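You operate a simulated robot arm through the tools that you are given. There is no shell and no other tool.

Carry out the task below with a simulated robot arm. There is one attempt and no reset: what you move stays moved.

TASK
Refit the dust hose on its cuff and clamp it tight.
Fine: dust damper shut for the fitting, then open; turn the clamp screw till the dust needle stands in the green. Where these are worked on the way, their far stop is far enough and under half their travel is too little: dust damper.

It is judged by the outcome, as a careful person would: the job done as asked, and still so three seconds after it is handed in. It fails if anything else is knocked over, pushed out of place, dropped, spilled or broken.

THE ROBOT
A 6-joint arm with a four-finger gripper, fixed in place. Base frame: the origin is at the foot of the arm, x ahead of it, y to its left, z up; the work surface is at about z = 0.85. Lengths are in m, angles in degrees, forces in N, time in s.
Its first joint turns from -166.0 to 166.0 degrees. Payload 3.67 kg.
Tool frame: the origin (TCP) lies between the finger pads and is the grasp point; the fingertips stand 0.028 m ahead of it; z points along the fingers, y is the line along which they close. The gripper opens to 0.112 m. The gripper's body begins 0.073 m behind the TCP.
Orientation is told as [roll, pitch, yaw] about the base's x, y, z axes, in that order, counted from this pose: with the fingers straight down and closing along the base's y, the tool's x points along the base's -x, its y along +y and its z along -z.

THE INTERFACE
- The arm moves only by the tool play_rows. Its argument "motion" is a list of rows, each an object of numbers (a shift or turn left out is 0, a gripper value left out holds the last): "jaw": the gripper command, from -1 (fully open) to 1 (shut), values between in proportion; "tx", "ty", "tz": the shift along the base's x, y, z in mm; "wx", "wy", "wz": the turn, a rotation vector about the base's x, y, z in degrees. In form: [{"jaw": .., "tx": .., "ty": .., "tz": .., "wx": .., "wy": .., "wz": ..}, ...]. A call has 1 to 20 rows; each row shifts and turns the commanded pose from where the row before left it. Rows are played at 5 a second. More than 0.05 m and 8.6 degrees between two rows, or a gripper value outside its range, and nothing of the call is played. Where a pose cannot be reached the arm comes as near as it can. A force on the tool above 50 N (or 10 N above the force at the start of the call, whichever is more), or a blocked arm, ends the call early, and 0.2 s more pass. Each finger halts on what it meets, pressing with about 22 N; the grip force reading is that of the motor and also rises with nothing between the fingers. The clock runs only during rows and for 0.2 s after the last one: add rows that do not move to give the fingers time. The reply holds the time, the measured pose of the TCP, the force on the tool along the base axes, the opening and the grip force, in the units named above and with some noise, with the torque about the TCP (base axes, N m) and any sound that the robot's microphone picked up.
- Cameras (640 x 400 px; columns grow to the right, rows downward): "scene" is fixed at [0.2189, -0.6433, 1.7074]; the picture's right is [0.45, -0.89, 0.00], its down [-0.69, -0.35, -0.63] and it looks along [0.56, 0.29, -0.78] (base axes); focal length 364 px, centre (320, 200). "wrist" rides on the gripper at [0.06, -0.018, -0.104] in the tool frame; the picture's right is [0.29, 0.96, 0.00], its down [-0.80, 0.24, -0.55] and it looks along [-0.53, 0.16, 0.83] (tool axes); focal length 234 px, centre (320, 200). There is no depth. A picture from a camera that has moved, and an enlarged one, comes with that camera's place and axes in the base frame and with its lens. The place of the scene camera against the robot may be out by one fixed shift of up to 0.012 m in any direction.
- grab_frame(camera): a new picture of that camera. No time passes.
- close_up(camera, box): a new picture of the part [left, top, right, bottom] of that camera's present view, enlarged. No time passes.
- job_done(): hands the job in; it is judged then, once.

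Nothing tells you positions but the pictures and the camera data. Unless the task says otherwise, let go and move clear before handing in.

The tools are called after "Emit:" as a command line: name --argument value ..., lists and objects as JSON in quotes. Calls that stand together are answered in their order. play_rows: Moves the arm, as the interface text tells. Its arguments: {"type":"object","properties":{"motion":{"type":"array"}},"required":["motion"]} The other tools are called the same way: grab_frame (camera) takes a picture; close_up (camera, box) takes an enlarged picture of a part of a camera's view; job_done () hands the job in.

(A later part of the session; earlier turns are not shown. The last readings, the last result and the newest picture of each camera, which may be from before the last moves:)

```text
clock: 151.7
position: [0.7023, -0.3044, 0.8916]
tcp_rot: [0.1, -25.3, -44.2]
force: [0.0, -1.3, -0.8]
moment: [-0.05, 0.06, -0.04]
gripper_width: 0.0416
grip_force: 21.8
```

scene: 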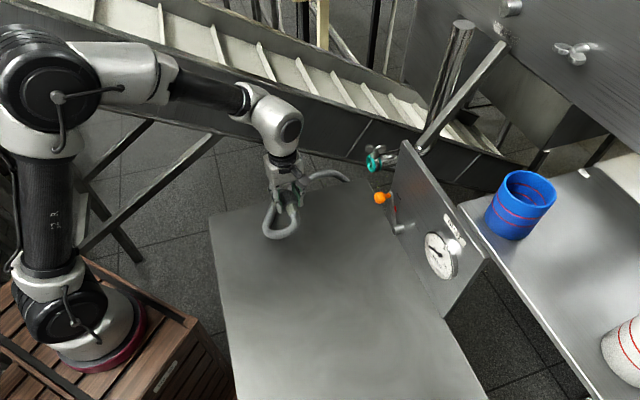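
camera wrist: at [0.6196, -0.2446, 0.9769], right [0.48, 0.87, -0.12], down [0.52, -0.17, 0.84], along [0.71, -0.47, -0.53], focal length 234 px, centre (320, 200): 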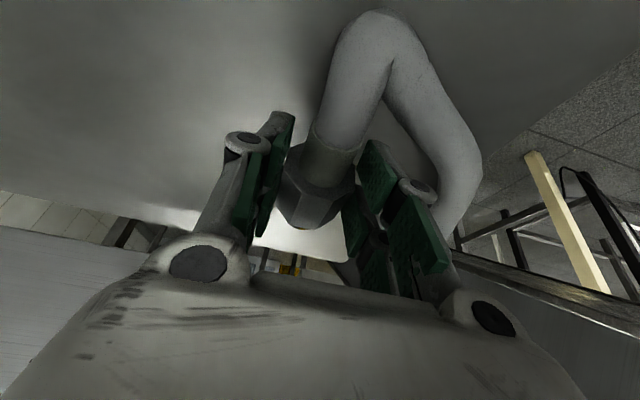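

Emit:
play_rows --motion '[{"tz": -1.5}, {}, {"jaw": 0.1}, {"jaw": -0.05}, {}, {}]'

Emit:
grab_frame --camera "wrist"

Emit:
close_up --camera "scene" --box '[250, 190, 330, 240]'

```text
clock: 153.1
position: [0.7024, -0.3039, 0.8898]
tcp_rot: [0.0, -25.2, -44.2]
force: [-0.2, 0.8, 0.5]
moment: [0.0, 0.03, -0.01]
gripper_width: 0.059
grip_force: 0.0
```

```text
taken
camera wrist: at [0.6207, -0.2461, 0.9584], right [0.48, 0.87, -0.12], down [0.51, -0.17, 0.84], along [0.71, -0.47, -0.53], focal length 234 px, centre (320, 200)
```

wrist: 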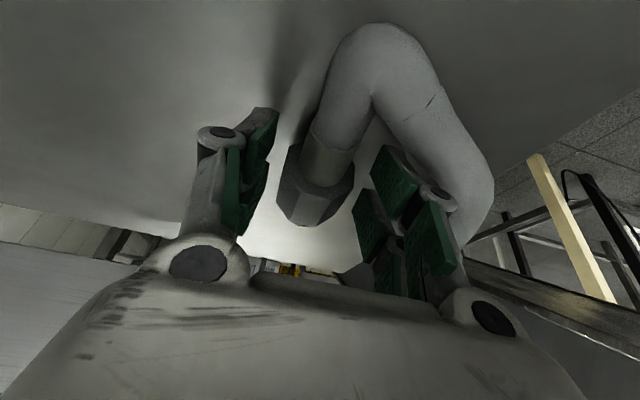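

```text
8.00 times, centred on (290, 215) of scene
camera zoom: at [0.2189, -0.6433, 1.7074], right [0.45, -0.89, 0.0], down [-0.69, -0.35, -0.63], along [0.56, 0.29, -0.78], focal length 2908 px, centre (560, 80)
```

zoom: 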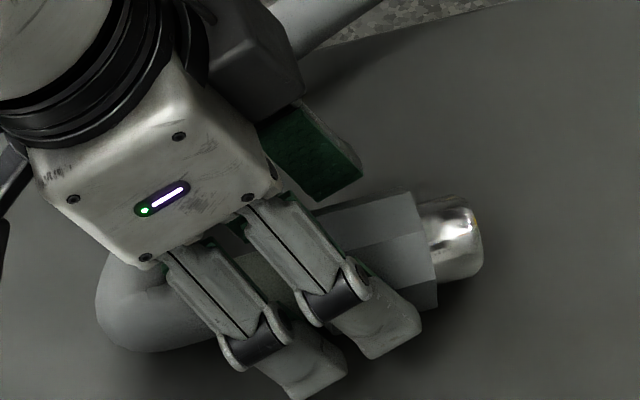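

Level now. Sliding back 4 mm and gripping.

Emit:
play_rows --motion '[{"tx": -2.9, "ty": 2.8}, {}, {"jaw": 0.2}, {"jaw": 0.4}, {"jaw": 0.5}, {}]'

Emit:
close_up --camera "wrist" --box '[240, 90, 400, 250]'

Emit:
close_up --camera "scene" --box '[250, 190, 330, 240]'

```text
clock: 154.5
position: [0.6992, -0.3021, 0.8895]
tcp_rot: [0.0, -25.3, -44.2]
force: [-0.4, 0.1, 2.1]
moment: [-0.04, -0.04, -0.02]
gripper_width: 0.0412
grip_force: 21.4
```

```text
2.50 times, centred on (320, 170) of wrist
camera zoom: at [0.618, -0.2435, 0.9583], right [0.48, 0.87, -0.12], down [0.51, -0.17, 0.84], along [0.71, -0.47, -0.53], focal length 585 px, centre (320, 275)
```

zoom: 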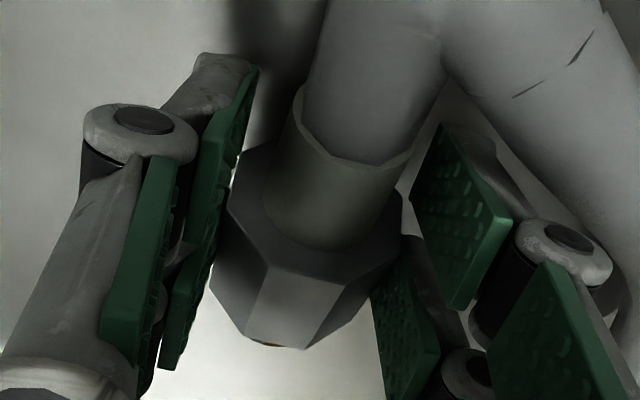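

```text
8.00 times, centred on (290, 215) of scene
camera zoom: at [0.2189, -0.6433, 1.7074], right [0.45, -0.89, 0.0], down [-0.69, -0.35, -0.63], along [0.56, 0.29, -0.78], focal length 2908 px, centre (560, 80)
```

zoom: 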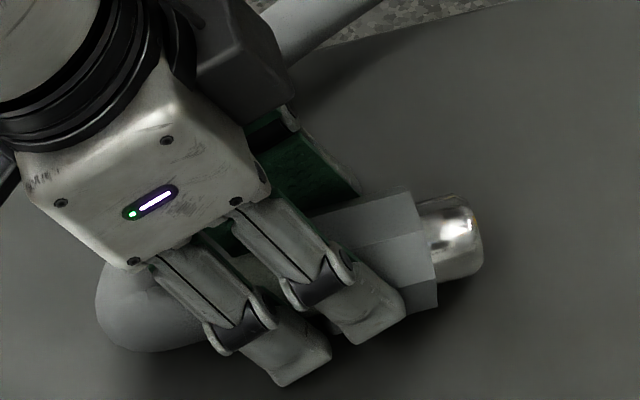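

Good grip (11 mm clearance). Carrying back to staging, with 1° nose-down.

Emit:
play_rows --motion '[{"tz": 15}, {"tz": 35}, {"tz": 40}, {"tx": 25.2, "ty": -26.2, "tz": 19.9}, {"tx": 25.2, "ty": -26.2, "tz": 19.9}, {"tx": 25.2, "ty": -26.2, "tz": 19.9}, {"tx": 25.2, "ty": -26.1, "tz": 19.8, "wx": 0.69, "wy": 0.72}, {}, {}]'

Emit:
close_up --camera "wrist" --box '[264, 150, 360, 270]'

Emit:
close_up --camera "scene" --box '[342, 145, 390, 175]'

```text
clock: 156.5
position: [0.8024, -0.4085, 1.059]
tcp_rot: [-0.1, -24.3, -44.1]
force: [0.2, -0.3, -1.6]
moment: [0.02, 0.01, -0.02]
gripper_width: 0.0412
grip_force: 21.6
```

```text
3.33 times, centred on (312, 210) of wrist
camera zoom: at [0.7212, -0.3507, 1.1279], right [0.48, 0.87, -0.12], down [0.53, -0.18, 0.83], along [0.7, -0.46, -0.54], focal length 781 px, centre (347, 167)
```

zoom: 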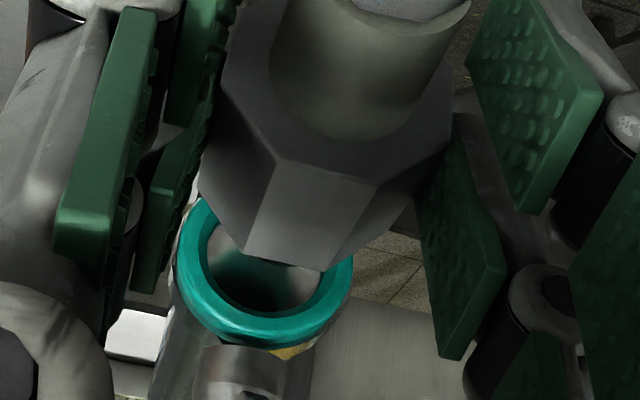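

```text
13.33 times, centred on (366, 160) of scene
camera zoom: at [0.2189, -0.6433, 1.7074], right [0.45, -0.89, 0.0], down [-0.69, -0.35, -0.63], along [0.56, 0.29, -0.78], focal length 4847 px, centre (-293, 733)
```

zoom: 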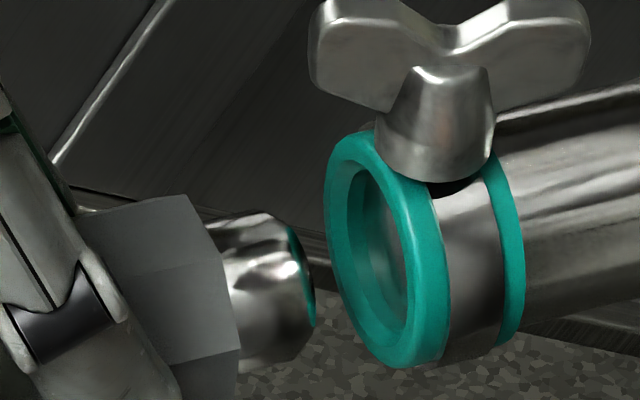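

Shift +1.6 mm sideways, then insert to ~6 mm before seat.

Emit:
play_rows --motion '[{"tx": 1.12, "ty": 1.15, "tz": 0.2}, {"tx": 5.4, "ty": -5.2, "tz": -0.1}, {"tx": 5.4, "ty": -5.2, "tz": -0.1}, {}]'

Emit:
close_up --camera "wrist" --box '[264, 150, 360, 270]'

Emit:
close_up --camera "scene" --box '[342, 145, 390, 175]'

```text
clock: 157.5
position: [0.8124, -0.416, 1.0596]
tcp_rot: [0.0, -24.3, -44.2]
force: [-0.4, -0.3, -0.4]
moment: [0.04, 0.01, 0.01]
gripper_width: 0.0413
grip_force: 21.9
```

```text
3.33 times, centred on (312, 210) of wrist
camera zoom: at [0.7318, -0.3586, 1.1283], right [0.48, 0.87, -0.12], down [0.52, -0.18, 0.83], along [0.7, -0.46, -0.54], focal length 781 px, centre (347, 167)
```

zoom: 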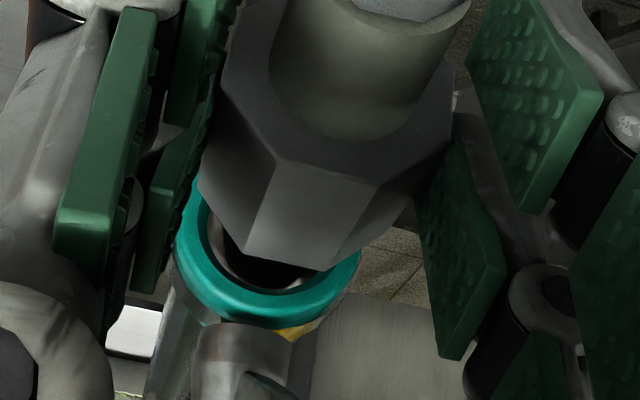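

```text
13.33 times, centred on (366, 160) of scene
camera zoom: at [0.2189, -0.6433, 1.7074], right [0.45, -0.89, 0.0], down [-0.69, -0.35, -0.63], along [0.56, 0.29, -0.78], focal length 4847 px, centre (-293, 733)
```

zoom: 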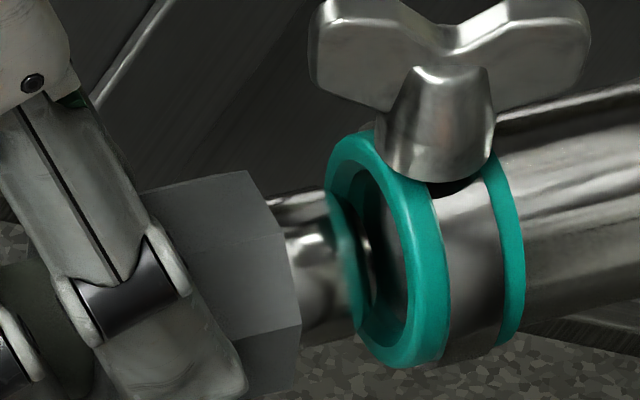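

On axis. Advancing 16 mm, then probe for bore centre.

Emit:
play_rows --motion '[{"tx": 3.9, "ty": -3.75, "tz": -0.1}, {"tx": 3.9, "ty": -3.75, "tz": -0.1}, {"tx": 3.7, "ty": -3.6, "tz": -0.1}, {}]'

Emit:
close_up --camera "scene" --box '[342, 145, 390, 175]'

Emit:
play_rows --motion '[{"tx": 0.7, "ty": 0.72}, {}]'

Emit:
play_rows --motion '[{"tx": 0.7, "ty": 0.72}, {}]'

```text
clock: 158.5
position: [0.8255, -0.4258, 1.0581]
tcp_rot: [-0.1, -24.3, -44.2]
force: [-1.2, 0.1, -0.3]
moment: [0.05, 0.03, -0.02]
gripper_width: 0.0414
grip_force: 21.0
```

```text
13.33 times, centred on (366, 160) of scene
camera zoom: at [0.2189, -0.6433, 1.7074], right [0.45, -0.89, 0.0], down [-0.69, -0.35, -0.63], along [0.56, 0.29, -0.78], focal length 4847 px, centre (-293, 733)
```

zoom: 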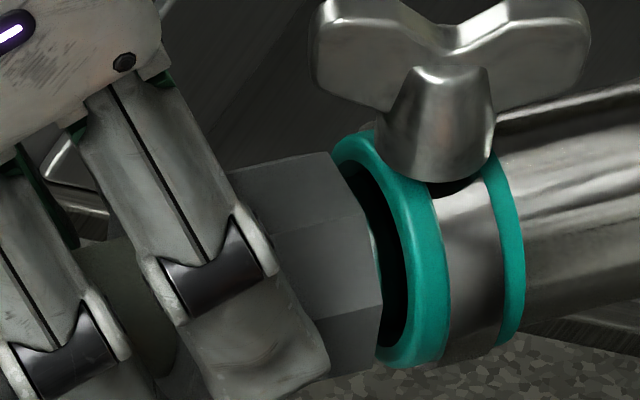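

```text
clock: 159.1
position: [0.8243, -0.4282, 1.0586]
tcp_rot: [-0.1, -24.3, -44.2]
force: [-5.6, -6.3, -1.5]
moment: [-0.1, 0.17, -0.51]
gripper_width: 0.0416
grip_force: 22.0
```

```text
clock: 159.7
position: [0.8244, -0.4268, 1.0594]
tcp_rot: [-0.1, -24.2, -44.3]
force: [-9.9, -11.7, -2.7]
moment: [-0.16, 0.31, -1.01]
gripper_width: 0.0418
grip_force: 22.3
```

Emit:
play_rows --motion '[{"tx": -1.4, "ty": -1.44}, {"tx": -1.4, "ty": -1.44}, {}]'

Emit:
play_rows --motion '[{"tx": -0.7, "ty": -0.72}, {}]'

Emit:
play_rows --motion '[{"tx": -0.7, "ty": -0.72}, {}]'

```text
clock: 160.5
position: [0.8224, -0.4262, 1.0591]
tcp_rot: [0.0, -24.3, -44.1]
force: [0.6, 0.1, -0.9]
moment: [0.0, 0.05, -0.01]
gripper_width: 0.0413
grip_force: 22.5
```

```text
clock: 161.1
position: [0.8224, -0.4282, 1.06]
tcp_rot: [0.1, -24.2, -44.2]
force: [1.4, 0.3, -0.8]
moment: [0.04, -0.02, 0.09]
gripper_width: 0.0413
grip_force: 22.1
```

```text
clock: 161.7
position: [0.8219, -0.429, 1.0595]
tcp_rot: [0.1, -24.3, -44.1]
force: [5.3, 6.1, 0.1]
moment: [0.12, -0.18, 0.53]
gripper_width: 0.0414
grip_force: 22.3
```

Emit:
play_rows --motion '[{"tx": 1.74, "ty": 1.8}, {"tz": 1.0}, {}]'

Emit:
play_rows --motion '[{"tz": 1.0}, {}]'

Emit:
play_rows --motion '[{"tz": -1.5}, {"tz": -1.5}, {}]'

Emit:
play_rows --motion '[{"tz": -1.0}, {}]'

```text
clock: 162.5
position: [0.8236, -0.4276, 1.0601]
tcp_rot: [-0.1, -24.3, -44.1]
force: [-0.5, -0.3, -1.2]
moment: [0.0, 0.02, 0.0]
gripper_width: 0.0412
grip_force: 22.7
```

```text
clock: 163.1
position: [0.8227, -0.428, 1.061]
tcp_rot: [0.0, -24.3, -44.2]
force: [-0.6, 0.4, -0.6]
moment: [0.03, 0.0, -0.01]
gripper_width: 0.0414
grip_force: 22.0
```

```text
clock: 163.9
position: [0.8224, -0.4274, 1.0581]
tcp_rot: [-0.1, -24.3, -44.1]
force: [-1.6, 1.0, 1.6]
moment: [-0.07, -0.08, 0.02]
gripper_width: 0.0415
grip_force: 21.3
```

```text
clock: 164.5
position: [0.8237, -0.4272, 1.059]
tcp_rot: [0.0, -24.5, -44.3]
force: [1.3, 0.7, 8.7]
moment: [-0.38, -0.49, 0.07]
gripper_width: 0.0415
grip_force: 22.0
```

Emit:
play_rows --motion '[{"tz": 1.7}, {"tz": 1.7}, {"tz": 1.6}, {}]'

Emit:
play_rows --motion '[{"tz": 1.0}, {}]'

```text
clock: 165.5
position: [0.8223, -0.4282, 1.0624]
tcp_rot: [-0.1, -24.2, -44.2]
force: [-1.4, -0.6, -6.3]
moment: [0.28, 0.26, -0.02]
gripper_width: 0.0417
grip_force: 22.2
```

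```text
clock: 166.1
position: [0.8231, -0.4277, 1.0618]
tcp_rot: [-0.1, -24.1, -44.3]
force: [-2.7, 0.0, -16.8]
moment: [0.68, 0.64, -0.06]
gripper_width: 0.0415
grip_force: 21.6
```

Bore centre now known precisely. Moving to centre and pushing in; on the snap I'll open immediately.

Emit:
play_rows --motion '[{"tz": -1.6}, {"tz": -1.6}, {}]'

Emit:
play_rows --motion '[{"tx": 0.72, "ty": -0.7}, {"tx": 0.72, "ty": -0.7}, {}]'

Emit:
play_rows --motion '[{"tx": 0.72, "ty": -0.7}, {}]'

```text
clock: 166.9
position: [0.8238, -0.4279, 1.0617]
tcp_rot: [-0.1, -24.4, -44.1]
force: [-0.3, -1.2, -2.1]
moment: [0.05, 0.05, -0.03]
gripper_width: 0.0411
grip_force: 22.3
```

```text
clock: 167.7
position: [0.8241, -0.429, 1.0602]
tcp_rot: [0.0, -24.3, -44.2]
force: [-0.8, 0.0, -0.8]
moment: [0.03, 0.02, 0.02]
gripper_width: 0.0415
grip_force: 22.4
```

```text
clock: 168.3
position: [0.8252, -0.4298, 1.0587]
tcp_rot: [-0.1, -24.3, -44.2]
force: [0.8, 0.2, -0.8]
moment: [0.02, 0.01, 0.0]
gripper_width: 0.0412
grip_force: 21.8
```

Emit:
play_rows --motion '[{"tx": 0.72, "ty": -0.7}, {}]'

```text
clock: 168.9
position: [0.8251, -0.4304, 1.06]
tcp_rot: [-0.1, -24.3, -44.2]
force: [-0.5, -0.1, 0.1]
moment: [0.0, 0.01, 0.01]
gripper_width: 0.0412
grip_force: 21.9
```

Emit:
play_rows --motion '[{"tx": 0.72, "ty": -0.7}, {}]'

```text
clock: 169.5
position: [0.8265, -0.431, 1.0611]
tcp_rot: [-0.1, -24.3, -44.3]
force: [0.3, 0.3, -0.5]
moment: [0.03, -0.02, 0.02]
gripper_width: 0.0415
grip_force: 22.2
```

Emit:
play_rows --motion '[{"tx": 0.72, "ty": -0.7}, {}]'

```text
clock: 170.1
position: [0.8273, -0.4311, 1.0584]
tcp_rot: [-0.1, -24.2, -44.2]
force: [-6.8, 12.5, -2.5]
moment: [0.36, 0.04, -0.09]
gripper_width: 0.0414
grip_force: 22.3
heard: snap
```

SNAP heard. Opening right away while still pushing lightly.

Emit:
play_rows --motion '[{"jaw": 0.0}, {}]'

Emit:
grab_frame --camera "wrist"

Emit:
close_up --camera "scene" --box '[342, 145, 390, 175]'

```text
clock: 170.7
position: [0.8273, -0.433, 1.0605]
tcp_rot: [-0.1, -24.3, -44.2]
force: [-0.2, 0.5, 0.0]
moment: [0.01, -0.01, 0.0]
gripper_width: 0.0561
grip_force: 0.0
```

```text
taken
camera wrist: at [0.7463, -0.3752, 1.1295], right [0.48, 0.87, -0.12], down [0.52, -0.18, 0.83], along [0.7, -0.46, -0.54], focal length 234 px, centre (320, 200)
```

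wrist: 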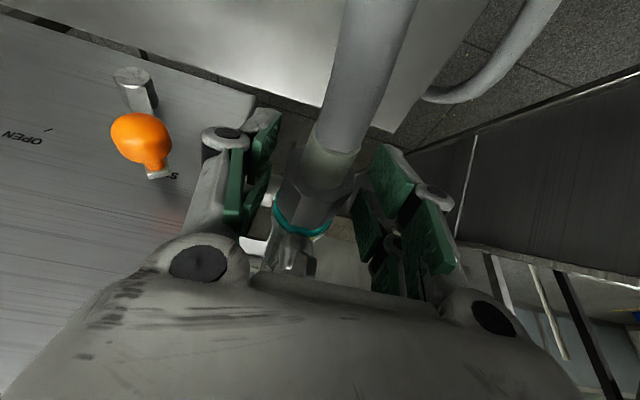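

```text
13.33 times, centred on (366, 160) of scene
camera zoom: at [0.2189, -0.6433, 1.7074], right [0.45, -0.89, 0.0], down [-0.69, -0.35, -0.63], along [0.56, 0.29, -0.78], focal length 4847 px, centre (-293, 733)
```

zoom: 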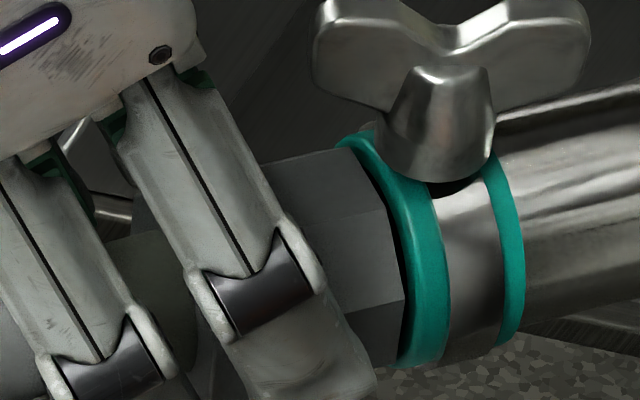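

It holds. Opening a bit wider and retreating up along the tool axis.

Emit:
play_rows --motion '[{"jaw": -0.2}, {}, {"tx": -3, "ty": 2.9, "tz": 9}, {"tx": -7.4, "ty": 7.2, "tz": 22.8}, {"tx": -7.4, "ty": 7.2, "tz": 22.8}, {"tx": -7.4, "ty": 7.2, "tz": 22.8}, {"tx": -7.4, "ty": 7.2, "tz": 22.8}, {"tx": -7.4, "ty": 7.2, "tz": 22.8}, {}]'

Emit:
grab_frame --camera "wrist"

Emit:
grab_frame --camera "scene"

Emit:
close_up --camera "scene" --box '[320, 120, 440, 200]'

```text
clock: 172.7
position: [0.7886, -0.3929, 1.1819]
tcp_rot: [-0.1, -24.3, -44.2]
force: [0.1, 0.5, -0.2]
moment: [0.04, 0.01, -0.01]
gripper_width: 0.0674
grip_force: 0.0
```

```text
taken
camera wrist: at [0.7076, -0.3354, 1.2512], right [0.48, 0.87, -0.12], down [0.53, -0.18, 0.83], along [0.7, -0.46, -0.54], focal length 234 px, centre (320, 200)
```

wrist: 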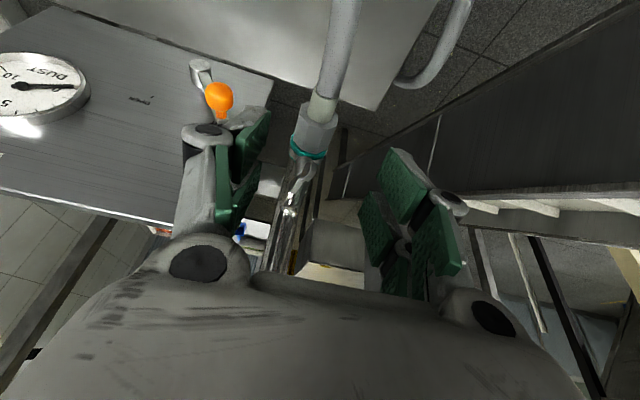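

```text
taken
```

scene: 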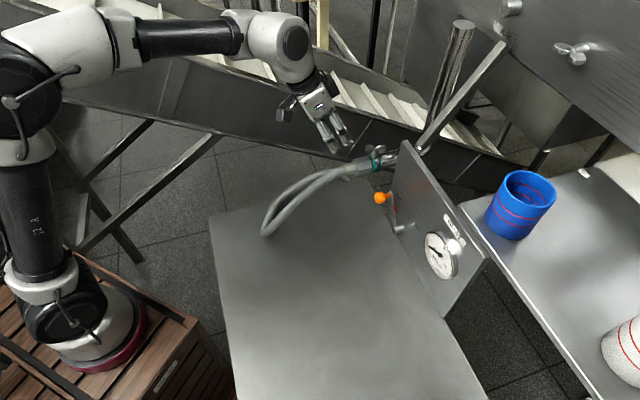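

```text
5.00 times, centred on (380, 160) of scene
camera zoom: at [0.2189, -0.6433, 1.7074], right [0.45, -0.89, 0.0], down [-0.69, -0.35, -0.63], along [0.56, 0.29, -0.78], focal length 1818 px, centre (20, 400)
```

zoom: 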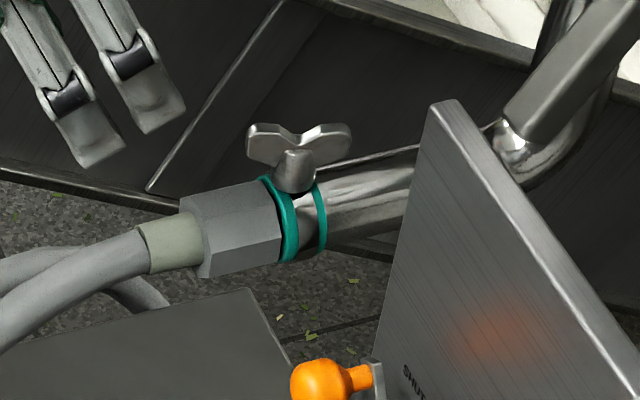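

The hose is fitted and stays put. Next, the clamp screw: let me look at the wing closely from both cameras.

Emit:
close_up --camera "wrist" --box '[260, 120, 356, 240]'

Emit:
close_up --camera "scene" --box '[360, 138, 396, 168]'

Emit:
close_up --camera "scene" --box '[415, 220, 470, 285]'

```text
3.33 times, centred on (308, 180) of wrist
camera zoom: at [0.7076, -0.3354, 1.2512], right [0.48, 0.87, -0.12], down [0.53, -0.18, 0.83], along [0.7, -0.46, -0.54], focal length 781 px, centre (360, 267)
```

zoom: 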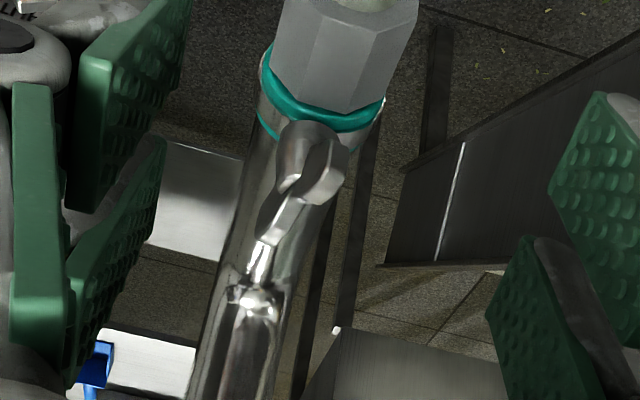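

```text
13.33 times, centred on (378, 153) of scene
camera zoom: at [0.2189, -0.6433, 1.7074], right [0.45, -0.89, 0.0], down [-0.69, -0.35, -0.63], along [0.56, 0.29, -0.78], focal length 4847 px, centre (-453, 827)
```

zoom: 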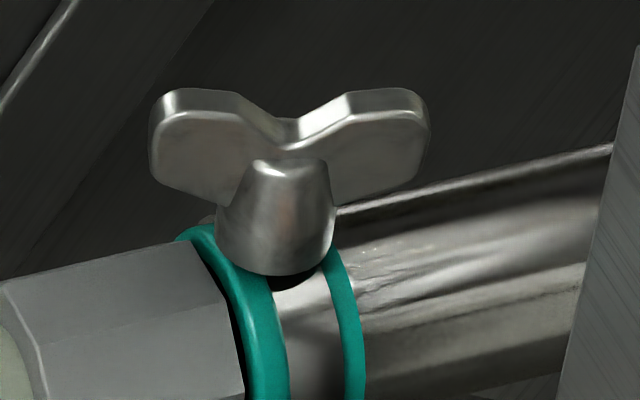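

```text
6.15 times, centred on (442, 252) of scene
camera zoom: at [0.2189, -0.6433, 1.7074], right [0.45, -0.89, 0.0], down [-0.69, -0.35, -0.63], along [0.56, 0.29, -0.78], focal length 2237 px, centre (-434, -123)
```

zoom: 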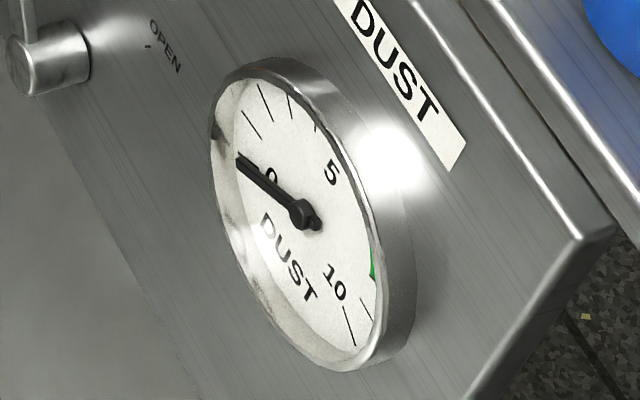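

Wing centre is about (0.863, -0.469, 1.098), blade bearing ≈ -62°, screw axis vertical. I'll bring the tool vertical, aligned with the blade, above it.

Emit:
play_rows --motion '[{"tz": 20, "wx": 5.65, "wy": 5.81}, {"tz": 20, "wx": 5.65, "wy": 5.81}, {"tz": 20, "wx": 5.65, "wy": 5.81}, {"wz": -8.5}, {"wz": -8.5}, {"tx": 18, "ty": -19}, {"tx": 18, "ty": -19}, {"tx": 18, "ty": -19}, {"tx": 18, "ty": -19}, {}]'

Emit:
grab_frame --camera "wrist"

Emit:
grab_frame --camera "scene"

```text
clock: 174.9
position: [0.8384, -0.4583, 1.2285]
tcp_rot: [-0.1, 0.0, -61.2]
force: [-0.3, 0.0, 1.1]
moment: [0.02, -0.04, 0.02]
gripper_width: 0.0671
grip_force: 0.0
out of reach, approached as far as the arm can: row 8, 9
```

```text
taken
camera wrist: at [0.7955, -0.4127, 1.3321], right [0.7, 0.71, 0.0], down [0.6, -0.58, 0.55], along [0.39, -0.39, -0.83], focal length 234 px, centre (320, 200)
```

wrist: 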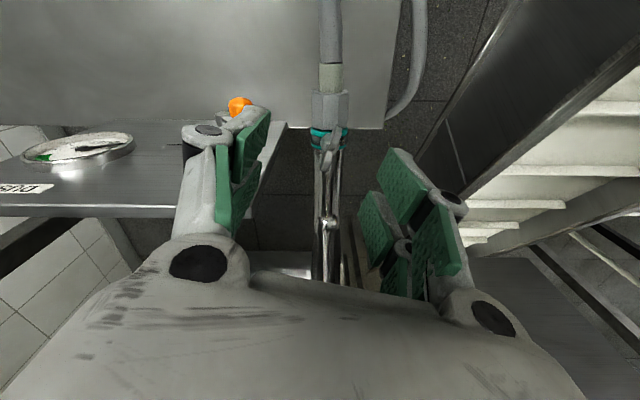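

```text
taken
```

scene: 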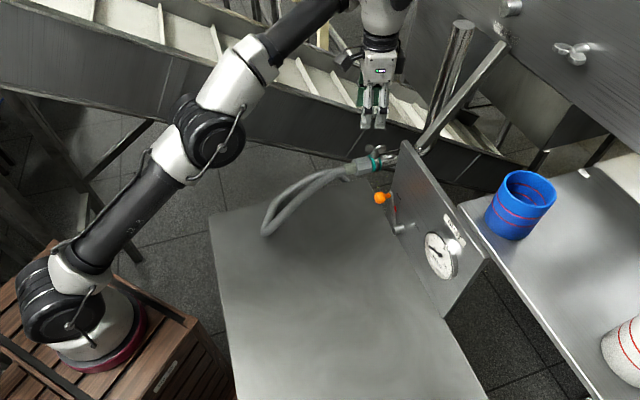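

Just out of reach with a strictly vertical tool at this height; a 6° outward lean will fix that. Applying the lean and moving over the wing.

Emit:
play_rows --motion '[{"jaw": -0.1, "wx": -2.86, "wy": -5.27}, {"tx": 8, "ty": -4, "tz": -20}, {"tx": 8, "ty": -4, "tz": -20}, {"tx": 8.6, "ty": -2.7, "tz": -18}, {}]'

Emit:
grab_frame --camera "wrist"

Emit:
close_up --camera "scene" --box '[330, 80, 430, 180]'

```text
clock: 176.1
position: [0.8617, -0.4655, 1.1708]
tcp_rot: [3.2, -5.0, -61.2]
force: [0.4, -0.3, 0.0]
moment: [-0.04, -0.02, 0.01]
gripper_width: 0.0621
grip_force: 0.0
```

```text
taken
camera wrist: at [0.8087, -0.4162, 1.2683], right [0.7, 0.71, 0.03], down [0.54, -0.55, 0.63], along [0.47, -0.43, -0.77], focal length 234 px, centre (320, 200)
```

wrist: 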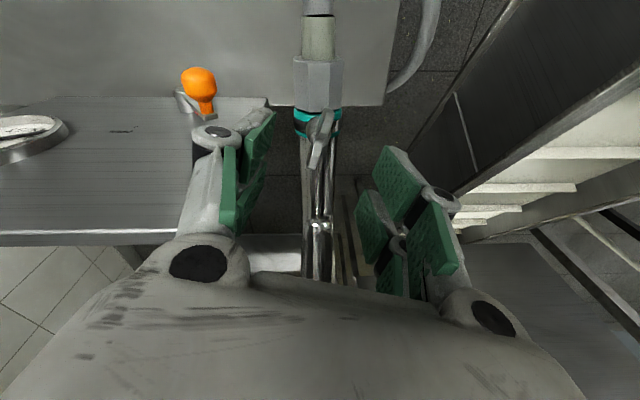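

```text
4.00 times, centred on (380, 130) of scene
camera zoom: at [0.2189, -0.6433, 1.7074], right [0.45, -0.89, 0.0], down [-0.69, -0.35, -0.63], along [0.56, 0.29, -0.78], focal length 1454 px, centre (80, 480)
```

zoom: 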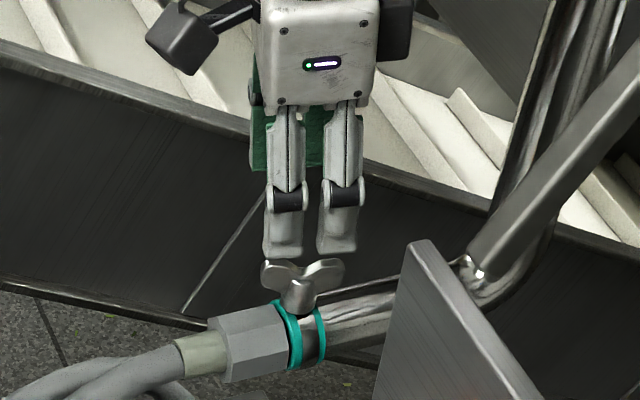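

Reachable now. Close-up of the wing from the wrist for precise position and bearing.

Emit:
close_up --camera "wrist" --box '[280, 90, 360, 200]'

Emit:
close_up --camera "scene" --box '[355, 130, 403, 168]'

```text
3.64 times, centred on (320, 145) of wrist
camera zoom: at [0.8087, -0.4162, 1.2683], right [0.7, 0.71, 0.03], down [0.54, -0.55, 0.63], along [0.47, -0.43, -0.77], focal length 852 px, centre (320, 400)
```

zoom: 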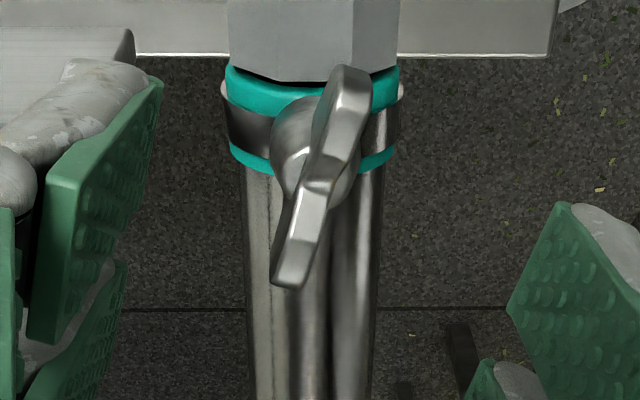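

```text
10.53 times, centred on (379, 149) of scene
camera zoom: at [0.2189, -0.6433, 1.7074], right [0.45, -0.89, 0.0], down [-0.69, -0.35, -0.63], along [0.56, 0.29, -0.78], focal length 3826 px, centre (-301, 737)
```

zoom: 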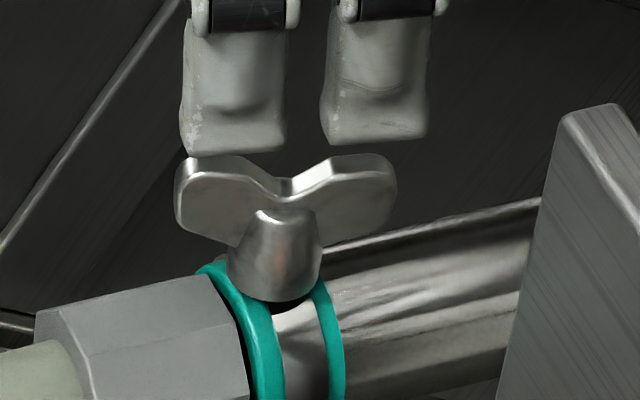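

Wing top ≈ z 1.107, centre ≈ (0.8645, -0.467), bearing -60°. Lowering so the pads straddle the blades.

Emit:
play_rows --motion '[{"tx": 2.5, "ty": -2, "tz": -18}, {"tz": -18}, {"tz": -16}, {}]'

Emit:
grab_frame --camera "wrist"

Emit:
close_up --camera "scene" --box '[345, 110, 415, 170]'

```text
clock: 177.1
position: [0.8634, -0.4699, 1.1192]
tcp_rot: [3.3, -4.9, -61.3]
force: [0.4, -0.2, 0.1]
moment: [0.02, -0.02, 0.03]
gripper_width: 0.0616
grip_force: 0.1
```

```text
taken
camera wrist: at [0.8112, -0.4193, 1.2164], right [0.7, 0.71, 0.03], down [0.54, -0.55, 0.63], along [0.47, -0.43, -0.77], focal length 234 px, centre (320, 200)
```

wrist: 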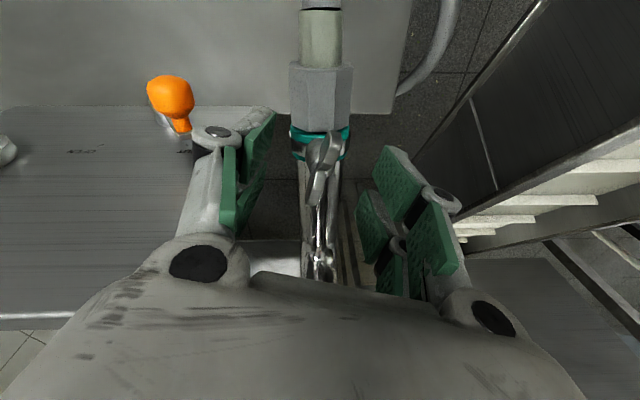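

```text
6.67 times, centred on (380, 140) of scene
camera zoom: at [0.2189, -0.6433, 1.7074], right [0.45, -0.89, 0.0], down [-0.69, -0.35, -0.63], along [0.56, 0.29, -0.78], focal length 2423 px, centre (-80, 600)
```

zoom: 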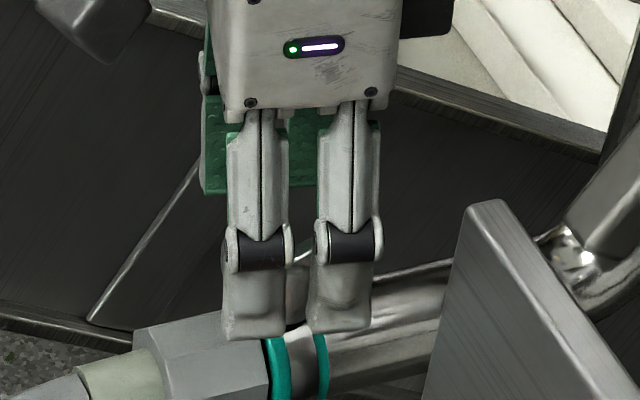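

The wing sits between the pads. Closing on it.

Emit:
play_rows --motion '[{"tz": -2, "jaw": 0.3}, {"jaw": 0.8}, {"jaw": 1.0}, {}]'

Emit:
grab_frame --camera "wrist"

Emit:
close_up --camera "scene" --box '[345, 110, 415, 170]'

```text
clock: 178.1
position: [0.865, -0.4682, 1.1171]
tcp_rot: [3.3, -5.2, -61.3]
force: [21.0, 6.6, 0.5]
moment: [-0.8, -0.52, 0.14]
gripper_width: 0.0082
grip_force: 45.2
```

```text
taken
camera wrist: at [0.8132, -0.4178, 1.214], right [0.7, 0.72, 0.03], down [0.54, -0.55, 0.64], along [0.47, -0.43, -0.77], focal length 234 px, centre (320, 200)
```

wrist: 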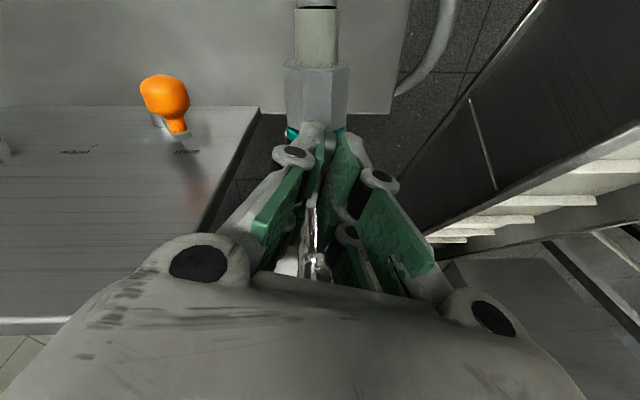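

```text
6.67 times, centred on (380, 140) of scene
camera zoom: at [0.2189, -0.6433, 1.7074], right [0.45, -0.89, 0.0], down [-0.69, -0.35, -0.63], along [0.56, 0.29, -0.78], focal length 2423 px, centre (-80, 600)
```

zoom: 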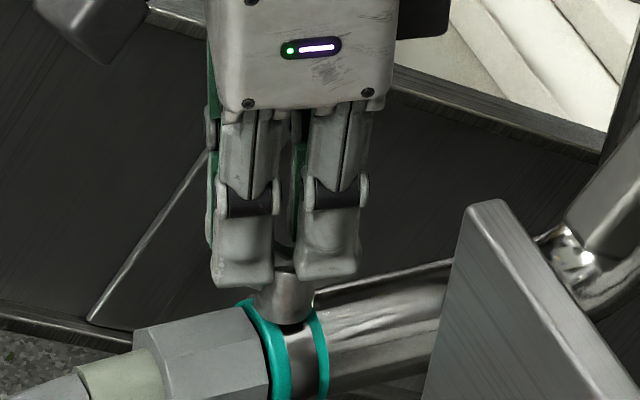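

Wing gripped (8.2 mm). There's ~22 N sideways preload; I'll relieve it by 1.5 mm and then start turning clockwise, watching the gauge.

Emit:
play_rows --motion '[{"tx": 1.2, "ty": 0.6}, {}]'

Emit:
play_rows --motion '[{"wx": 0.735, "wy": -0.399, "wz": -7.96}, {"wx": 0.735, "wy": -0.399, "wz": -7.96}, {"wx": 0.735, "wy": -0.399, "wz": -7.96}, {}]'

Emit:
close_up --camera "scene" --box '[345, 110, 415, 170]'

Emit:
close_up --camera "scene" --box '[415, 220, 470, 285]'

```text
clock: 178.7
position: [0.8653, -0.469, 1.1174]
tcp_rot: [3.3, -5.0, -61.4]
force: [12.3, 9.6, 0.3]
moment: [-0.28, -0.07, 0.1]
gripper_width: 0.0082
grip_force: 44.9
```

```text
clock: 179.7
position: [0.8662, -0.4683, 1.1166]
tcp_rot: [5.1, -3.4, -85.4]
force: [36.7, 10.4, 8.8]
moment: [-0.7, -0.46, 0.25]
gripper_width: 0.0085
grip_force: 44.8
```

```text
6.67 times, centred on (380, 140) of scene
camera zoom: at [0.2189, -0.6433, 1.7074], right [0.45, -0.89, 0.0], down [-0.69, -0.35, -0.63], along [0.56, 0.29, -0.78], focal length 2423 px, centre (-80, 600)
```

zoom: 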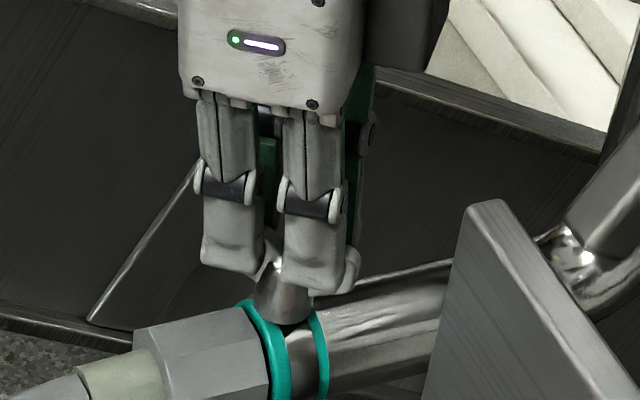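

```text
6.15 times, centred on (442, 252) of scene
camera zoom: at [0.2189, -0.6433, 1.7074], right [0.45, -0.89, 0.0], down [-0.69, -0.35, -0.63], along [0.56, 0.29, -0.78], focal length 2237 px, centre (-434, -123)
```

zoom: 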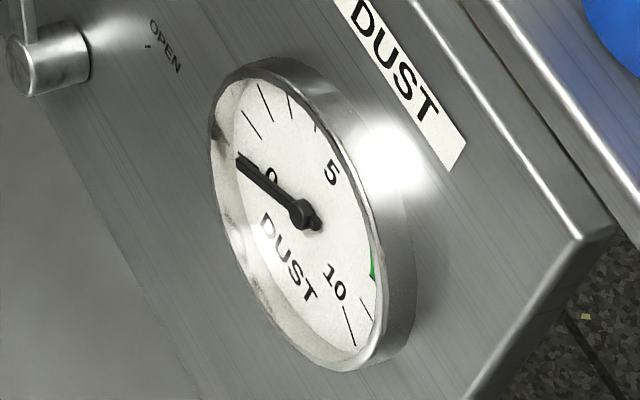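

The wing seems to be turning (torque ~0.25 N·m) but my TCP is off the screw axis by ~2 mm. Shifting to relieve the side load.

Emit:
play_rows --motion '[{"tx": 1.8, "ty": 0.4, "tz": -0.5}, {}]'

Emit:
grab_frame --camera "wrist"

```text
clock: 180.3
position: [0.8676, -0.4677, 1.1172]
tcp_rot: [5.0, -3.2, -85.4]
force: [29.7, 8.6, 14.9]
moment: [0.16, -0.24, 0.2]
gripper_width: 0.0084
grip_force: 44.9
```

```text
taken
camera wrist: at [0.8367, -0.4028, 1.215], right [0.93, 0.37, 0.07], down [0.25, -0.74, 0.62], along [0.28, -0.56, -0.78], focal length 234 px, centre (320, 200)
```

wrist: 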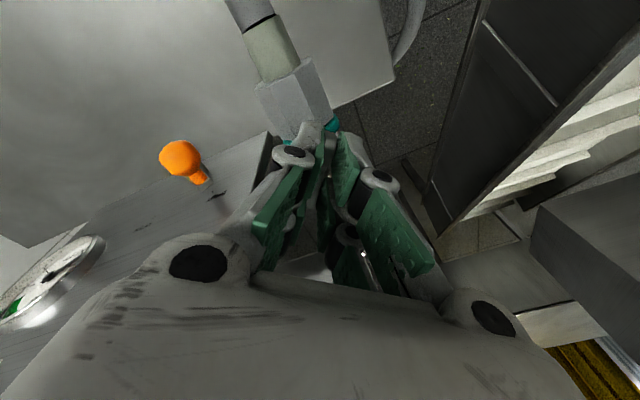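

Emit:
play_rows --motion '[{"tx": 1.8, "ty": 0.5, "tz": 0.5}, {}]'

```text
clock: 180.9
position: [0.8672, -0.4683, 1.1172]
tcp_rot: [4.8, -3.4, -85.3]
force: [6.2, 11.4, 6.9]
moment: [-0.67, 0.24, 0.08]
gripper_width: 0.0084
grip_force: 45.3
```

Side load mostly gone; the screw axis appears ~7 mm beyond my TCP along the blade. I'll continue turning with the corresponding arc motion.

Emit:
play_rows --motion '[{"tx": 1.0, "ty": 0.1, "wx": 0.735, "wy": -0.399, "wz": -7.96}, {"tx": 1.0, "ty": -0.1, "wx": 0.735, "wy": -0.399, "wz": -7.96}, {"tx": 1.0, "ty": -0.2, "wx": 0.735, "wy": -0.399, "wz": -7.96}, {}]'

Emit:
close_up --camera "scene" --box '[345, 110, 415, 170]'

Emit:
close_up --camera "scene" --box '[415, 220, 470, 285]'

```text
clock: 181.9
position: [0.869, -0.4694, 1.1159]
tcp_rot: [5.6, -1.1, -109.4]
force: [-19.6, 9.5, -6.6]
moment: [-0.91, 1.25, -0.08]
gripper_width: 0.0087
grip_force: 45.0
```

```text
6.67 times, centred on (380, 140) of scene
camera zoom: at [0.2189, -0.6433, 1.7074], right [0.45, -0.89, 0.0], down [-0.69, -0.35, -0.63], along [0.56, 0.29, -0.78], focal length 2423 px, centre (-80, 600)
```

zoom: 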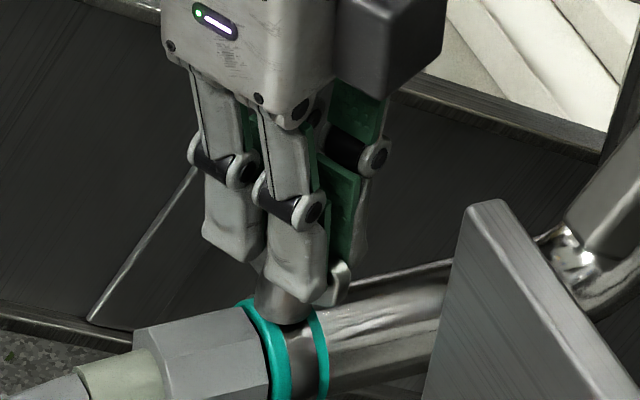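

```text
6.15 times, centred on (442, 252) of scene
camera zoom: at [0.2189, -0.6433, 1.7074], right [0.45, -0.89, 0.0], down [-0.69, -0.35, -0.63], along [0.56, 0.29, -0.78], focal length 2237 px, centre (-434, -123)
```

zoom: 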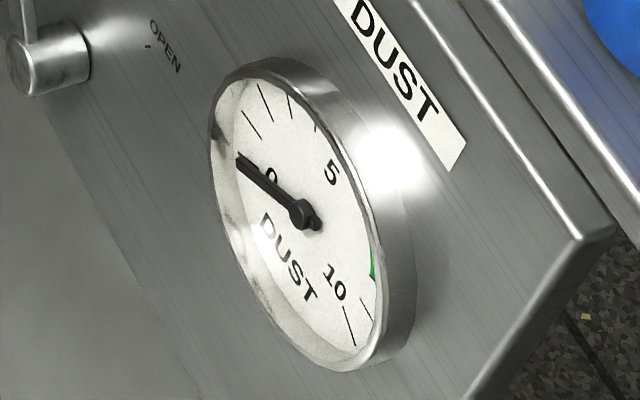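

The wing follows (a blade tip shows past the fingers). Needle unchanged so far. Continuing the turn.

Emit:
play_rows --motion '[{"tx": -0.9, "ty": 0.1, "tz": 0.3, "wx": 0.735, "wy": -0.399, "wz": -7.96}, {"tx": 0.4, "ty": -0.5, "tz": 0.2, "wx": 0.735, "wy": -0.399, "wz": -7.96}, {"tx": 0.3, "ty": -0.5, "wx": 0.735, "wy": -0.399, "wz": -7.96}, {}]'

Emit:
play_rows --motion '[{"tx": 0.2, "ty": -0.5, "wx": 0.735, "wy": -0.399, "wz": -7.96}, {"tx": 0.2, "ty": -0.5, "wx": 0.735, "wy": -0.399, "wz": -7.96}, {"tx": 0.1, "ty": -0.5, "wx": 0.735, "wy": -0.399, "wz": -7.96}, {}]'

Emit:
close_up --camera "scene" --box '[345, 110, 415, 170]'

Emit:
close_up --camera "scene" --box '[415, 220, 470, 285]'

```text
clock: 182.9
position: [0.8712, -0.4702, 1.1171]
tcp_rot: [5.6, 1.5, -133.4]
force: [-21.5, 6.7, -14.5]
moment: [-0.16, 1.21, -0.1]
gripper_width: 0.0087
grip_force: 44.9
```

```text
clock: 183.9
position: [0.8716, -0.4706, 1.1183]
tcp_rot: [4.7, 3.9, -157.2]
force: [-11.9, 6.1, -6.6]
moment: [0.12, 1.04, -0.04]
gripper_width: 0.0084
grip_force: 44.7
```

```text
6.67 times, centred on (380, 140) of scene
camera zoom: at [0.2189, -0.6433, 1.7074], right [0.45, -0.89, 0.0], down [-0.69, -0.35, -0.63], along [0.56, 0.29, -0.78], focal length 2423 px, centre (-80, 600)
```

zoom: 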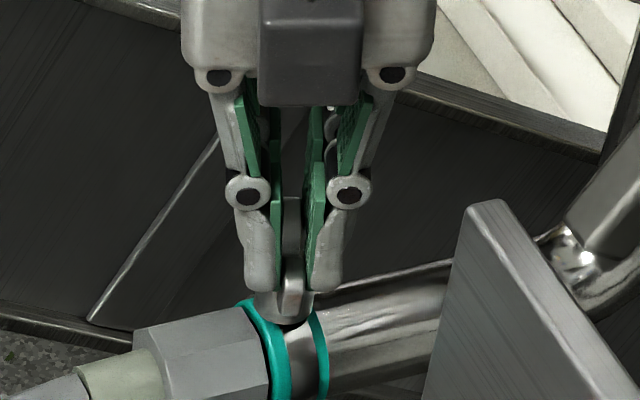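

```text
6.15 times, centred on (442, 252) of scene
camera zoom: at [0.2189, -0.6433, 1.7074], right [0.45, -0.89, 0.0], down [-0.69, -0.35, -0.63], along [0.56, 0.29, -0.78], focal length 2237 px, centre (-434, -123)
```

zoom: 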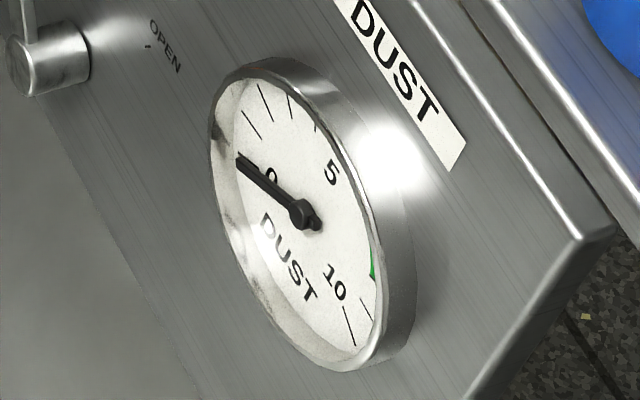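

Turned ~96° clockwise so far and the wing is drawing down; needle still at 0. Releasing, rising, and rotating the tool back 180° to re-grip.

Emit:
play_rows --motion '[{"jaw": 0.5}, {"jaw": 0.2}, {"tz": 15}, {"tz": 25}, {"tx": -3.5, "ty": -0.7, "wx": -0.78, "wy": 0.424, "wz": 8.45}, {"wx": -0.78, "wy": 0.424, "wz": 8.45}, {"wx": -0.78, "wy": 0.424, "wz": 8.45}, {"wx": -0.78, "wy": 0.424, "wz": 8.45}, {"wx": -0.78, "wy": 0.424, "wz": 8.45}, {"wx": -0.78, "wy": 0.424, "wz": 8.45}, {"wx": -0.78, "wy": 0.424, "wz": 8.45}, {"wx": -0.78, "wy": 0.424, "wz": 8.45}, {"wx": -0.78, "wy": 0.424, "wz": 8.45}, {"wx": -0.78, "wy": 0.424, "wz": 8.45}, {"wx": -0.78, "wy": 0.424, "wz": 8.45}, {}]'

Emit:
close_up --camera "scene" --box '[345, 110, 415, 170]'

Emit:
grab_frame --camera "wrist"

```text
clock: 187.3
position: [0.8695, -0.4715, 1.1583]
tcp_rot: [3.5, -5.0, -63.8]
force: [0.0, -0.4, -0.1]
moment: [-0.02, 0.0, 0.05]
gripper_width: 0.0447
grip_force: 0.0
```

```text
6.67 times, centred on (380, 140) of scene
camera zoom: at [0.2189, -0.6433, 1.7074], right [0.45, -0.89, 0.0], down [-0.69, -0.35, -0.63], along [0.56, 0.29, -0.78], focal length 2423 px, centre (-80, 600)
```

zoom: 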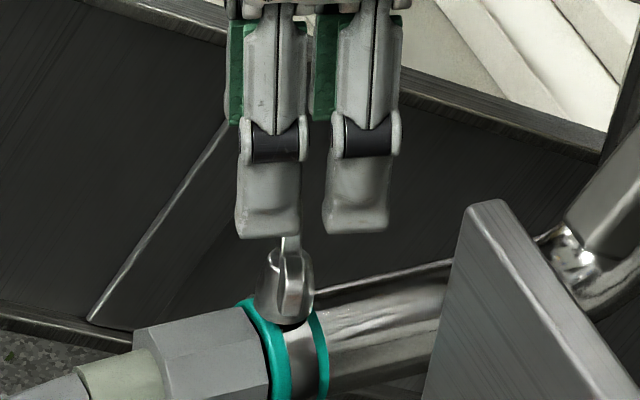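

```text
taken
camera wrist: at [0.8176, -0.4191, 1.2547], right [0.73, 0.68, 0.03], down [0.51, -0.58, 0.63], along [0.45, -0.45, -0.77], focal length 234 px, centre (320, 200)
```

wrist: 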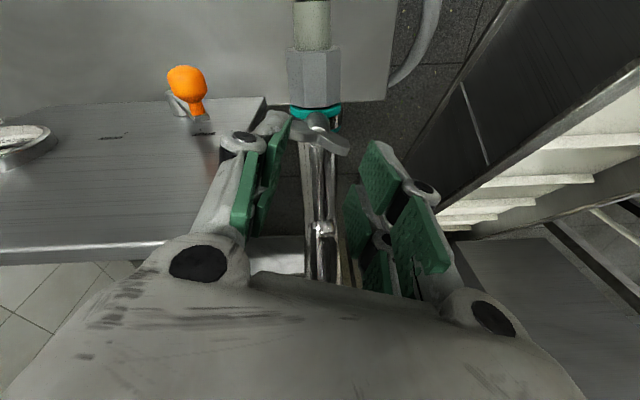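

The wing has clearly rotated ~95° (now edge-on to the scene camera). Let me measure its position again from here.

Emit:
close_up --camera "wrist" --box '[270, 80, 370, 180]'

```text
4.00 times, centred on (320, 130) of wrist
camera zoom: at [0.8176, -0.4191, 1.2547], right [0.73, 0.68, 0.03], down [0.51, -0.58, 0.63], along [0.45, -0.45, -0.77], focal length 937 px, centre (320, 480)
```

zoom: 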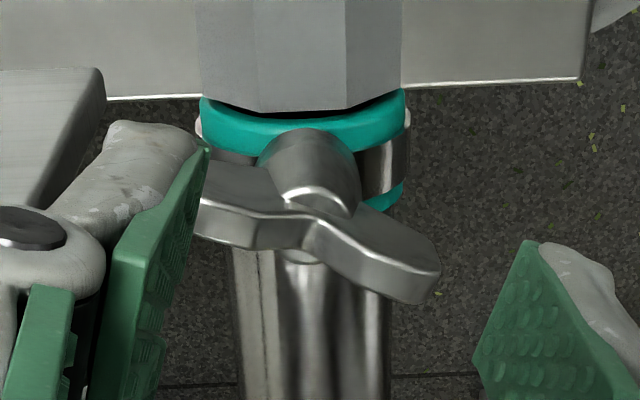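

Centre confirmed near (0.868, -0.469); blade bearing ≈ 25°. Rotating the tool on to 25° and re-gripping the faces.

Emit:
play_rows --motion '[{"wx": -0.78, "wy": 0.424, "wz": 8.45}, {"wx": -0.78, "wy": 0.424, "wz": 8.45}, {"wx": -0.78, "wy": 0.424, "wz": 8.45}, {"wx": -0.78, "wy": 0.424, "wz": 8.45}, {"wx": -0.78, "wy": 0.424, "wz": 8.45}, {"wx": -0.78, "wy": 0.424, "wz": 8.45}, {"wx": -0.78, "wy": 0.424, "wz": 8.45}, {"wx": -0.78, "wy": 0.424, "wz": 8.45}, {"wx": -0.78, "wy": 0.424, "wz": 8.45}, {"wx": -0.78, "wy": 0.424, "wz": 8.45}, {}]'

Emit:
grab_frame --camera "wrist"

Emit:
close_up --camera "scene" --box '[340, 90, 430, 170]'

```text
clock: 189.7
position: [0.8679, -0.4717, 1.1577]
tcp_rot: [-4.6, -3.9, 21.4]
force: [-0.4, -0.5, 0.1]
moment: [-0.01, 0.01, -0.04]
gripper_width: 0.0447
grip_force: 0.1
```

```text
taken
camera wrist: at [0.8109, -0.5027, 1.258], right [-0.61, 0.79, -0.1], down [0.6, 0.54, 0.59], along [0.51, 0.3, -0.8], focal length 234 px, centre (320, 200)
```

wrist: 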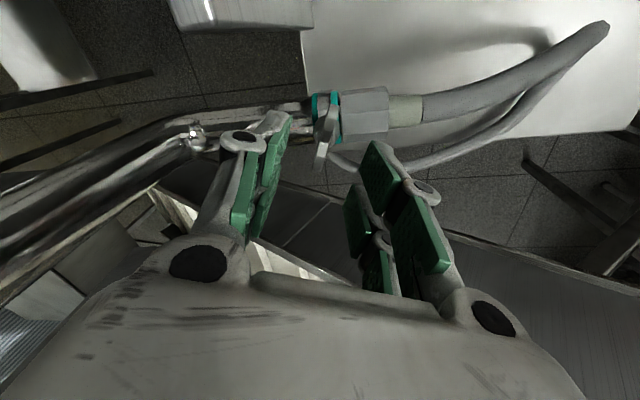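

```text
5.00 times, centred on (385, 130) of scene
camera zoom: at [0.2189, -0.6433, 1.7074], right [0.45, -0.89, 0.0], down [-0.69, -0.35, -0.63], along [0.56, 0.29, -0.78], focal length 1818 px, centre (-5, 550)
```

zoom: 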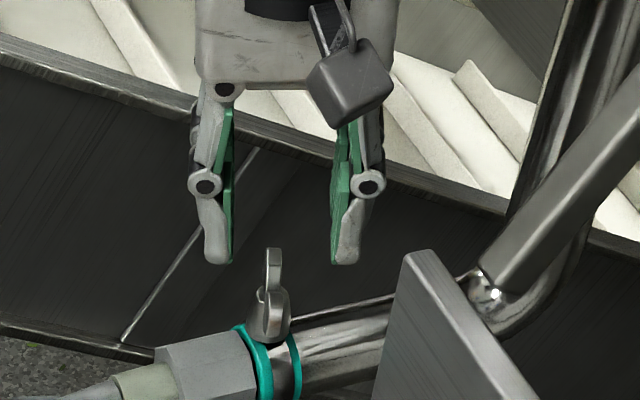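

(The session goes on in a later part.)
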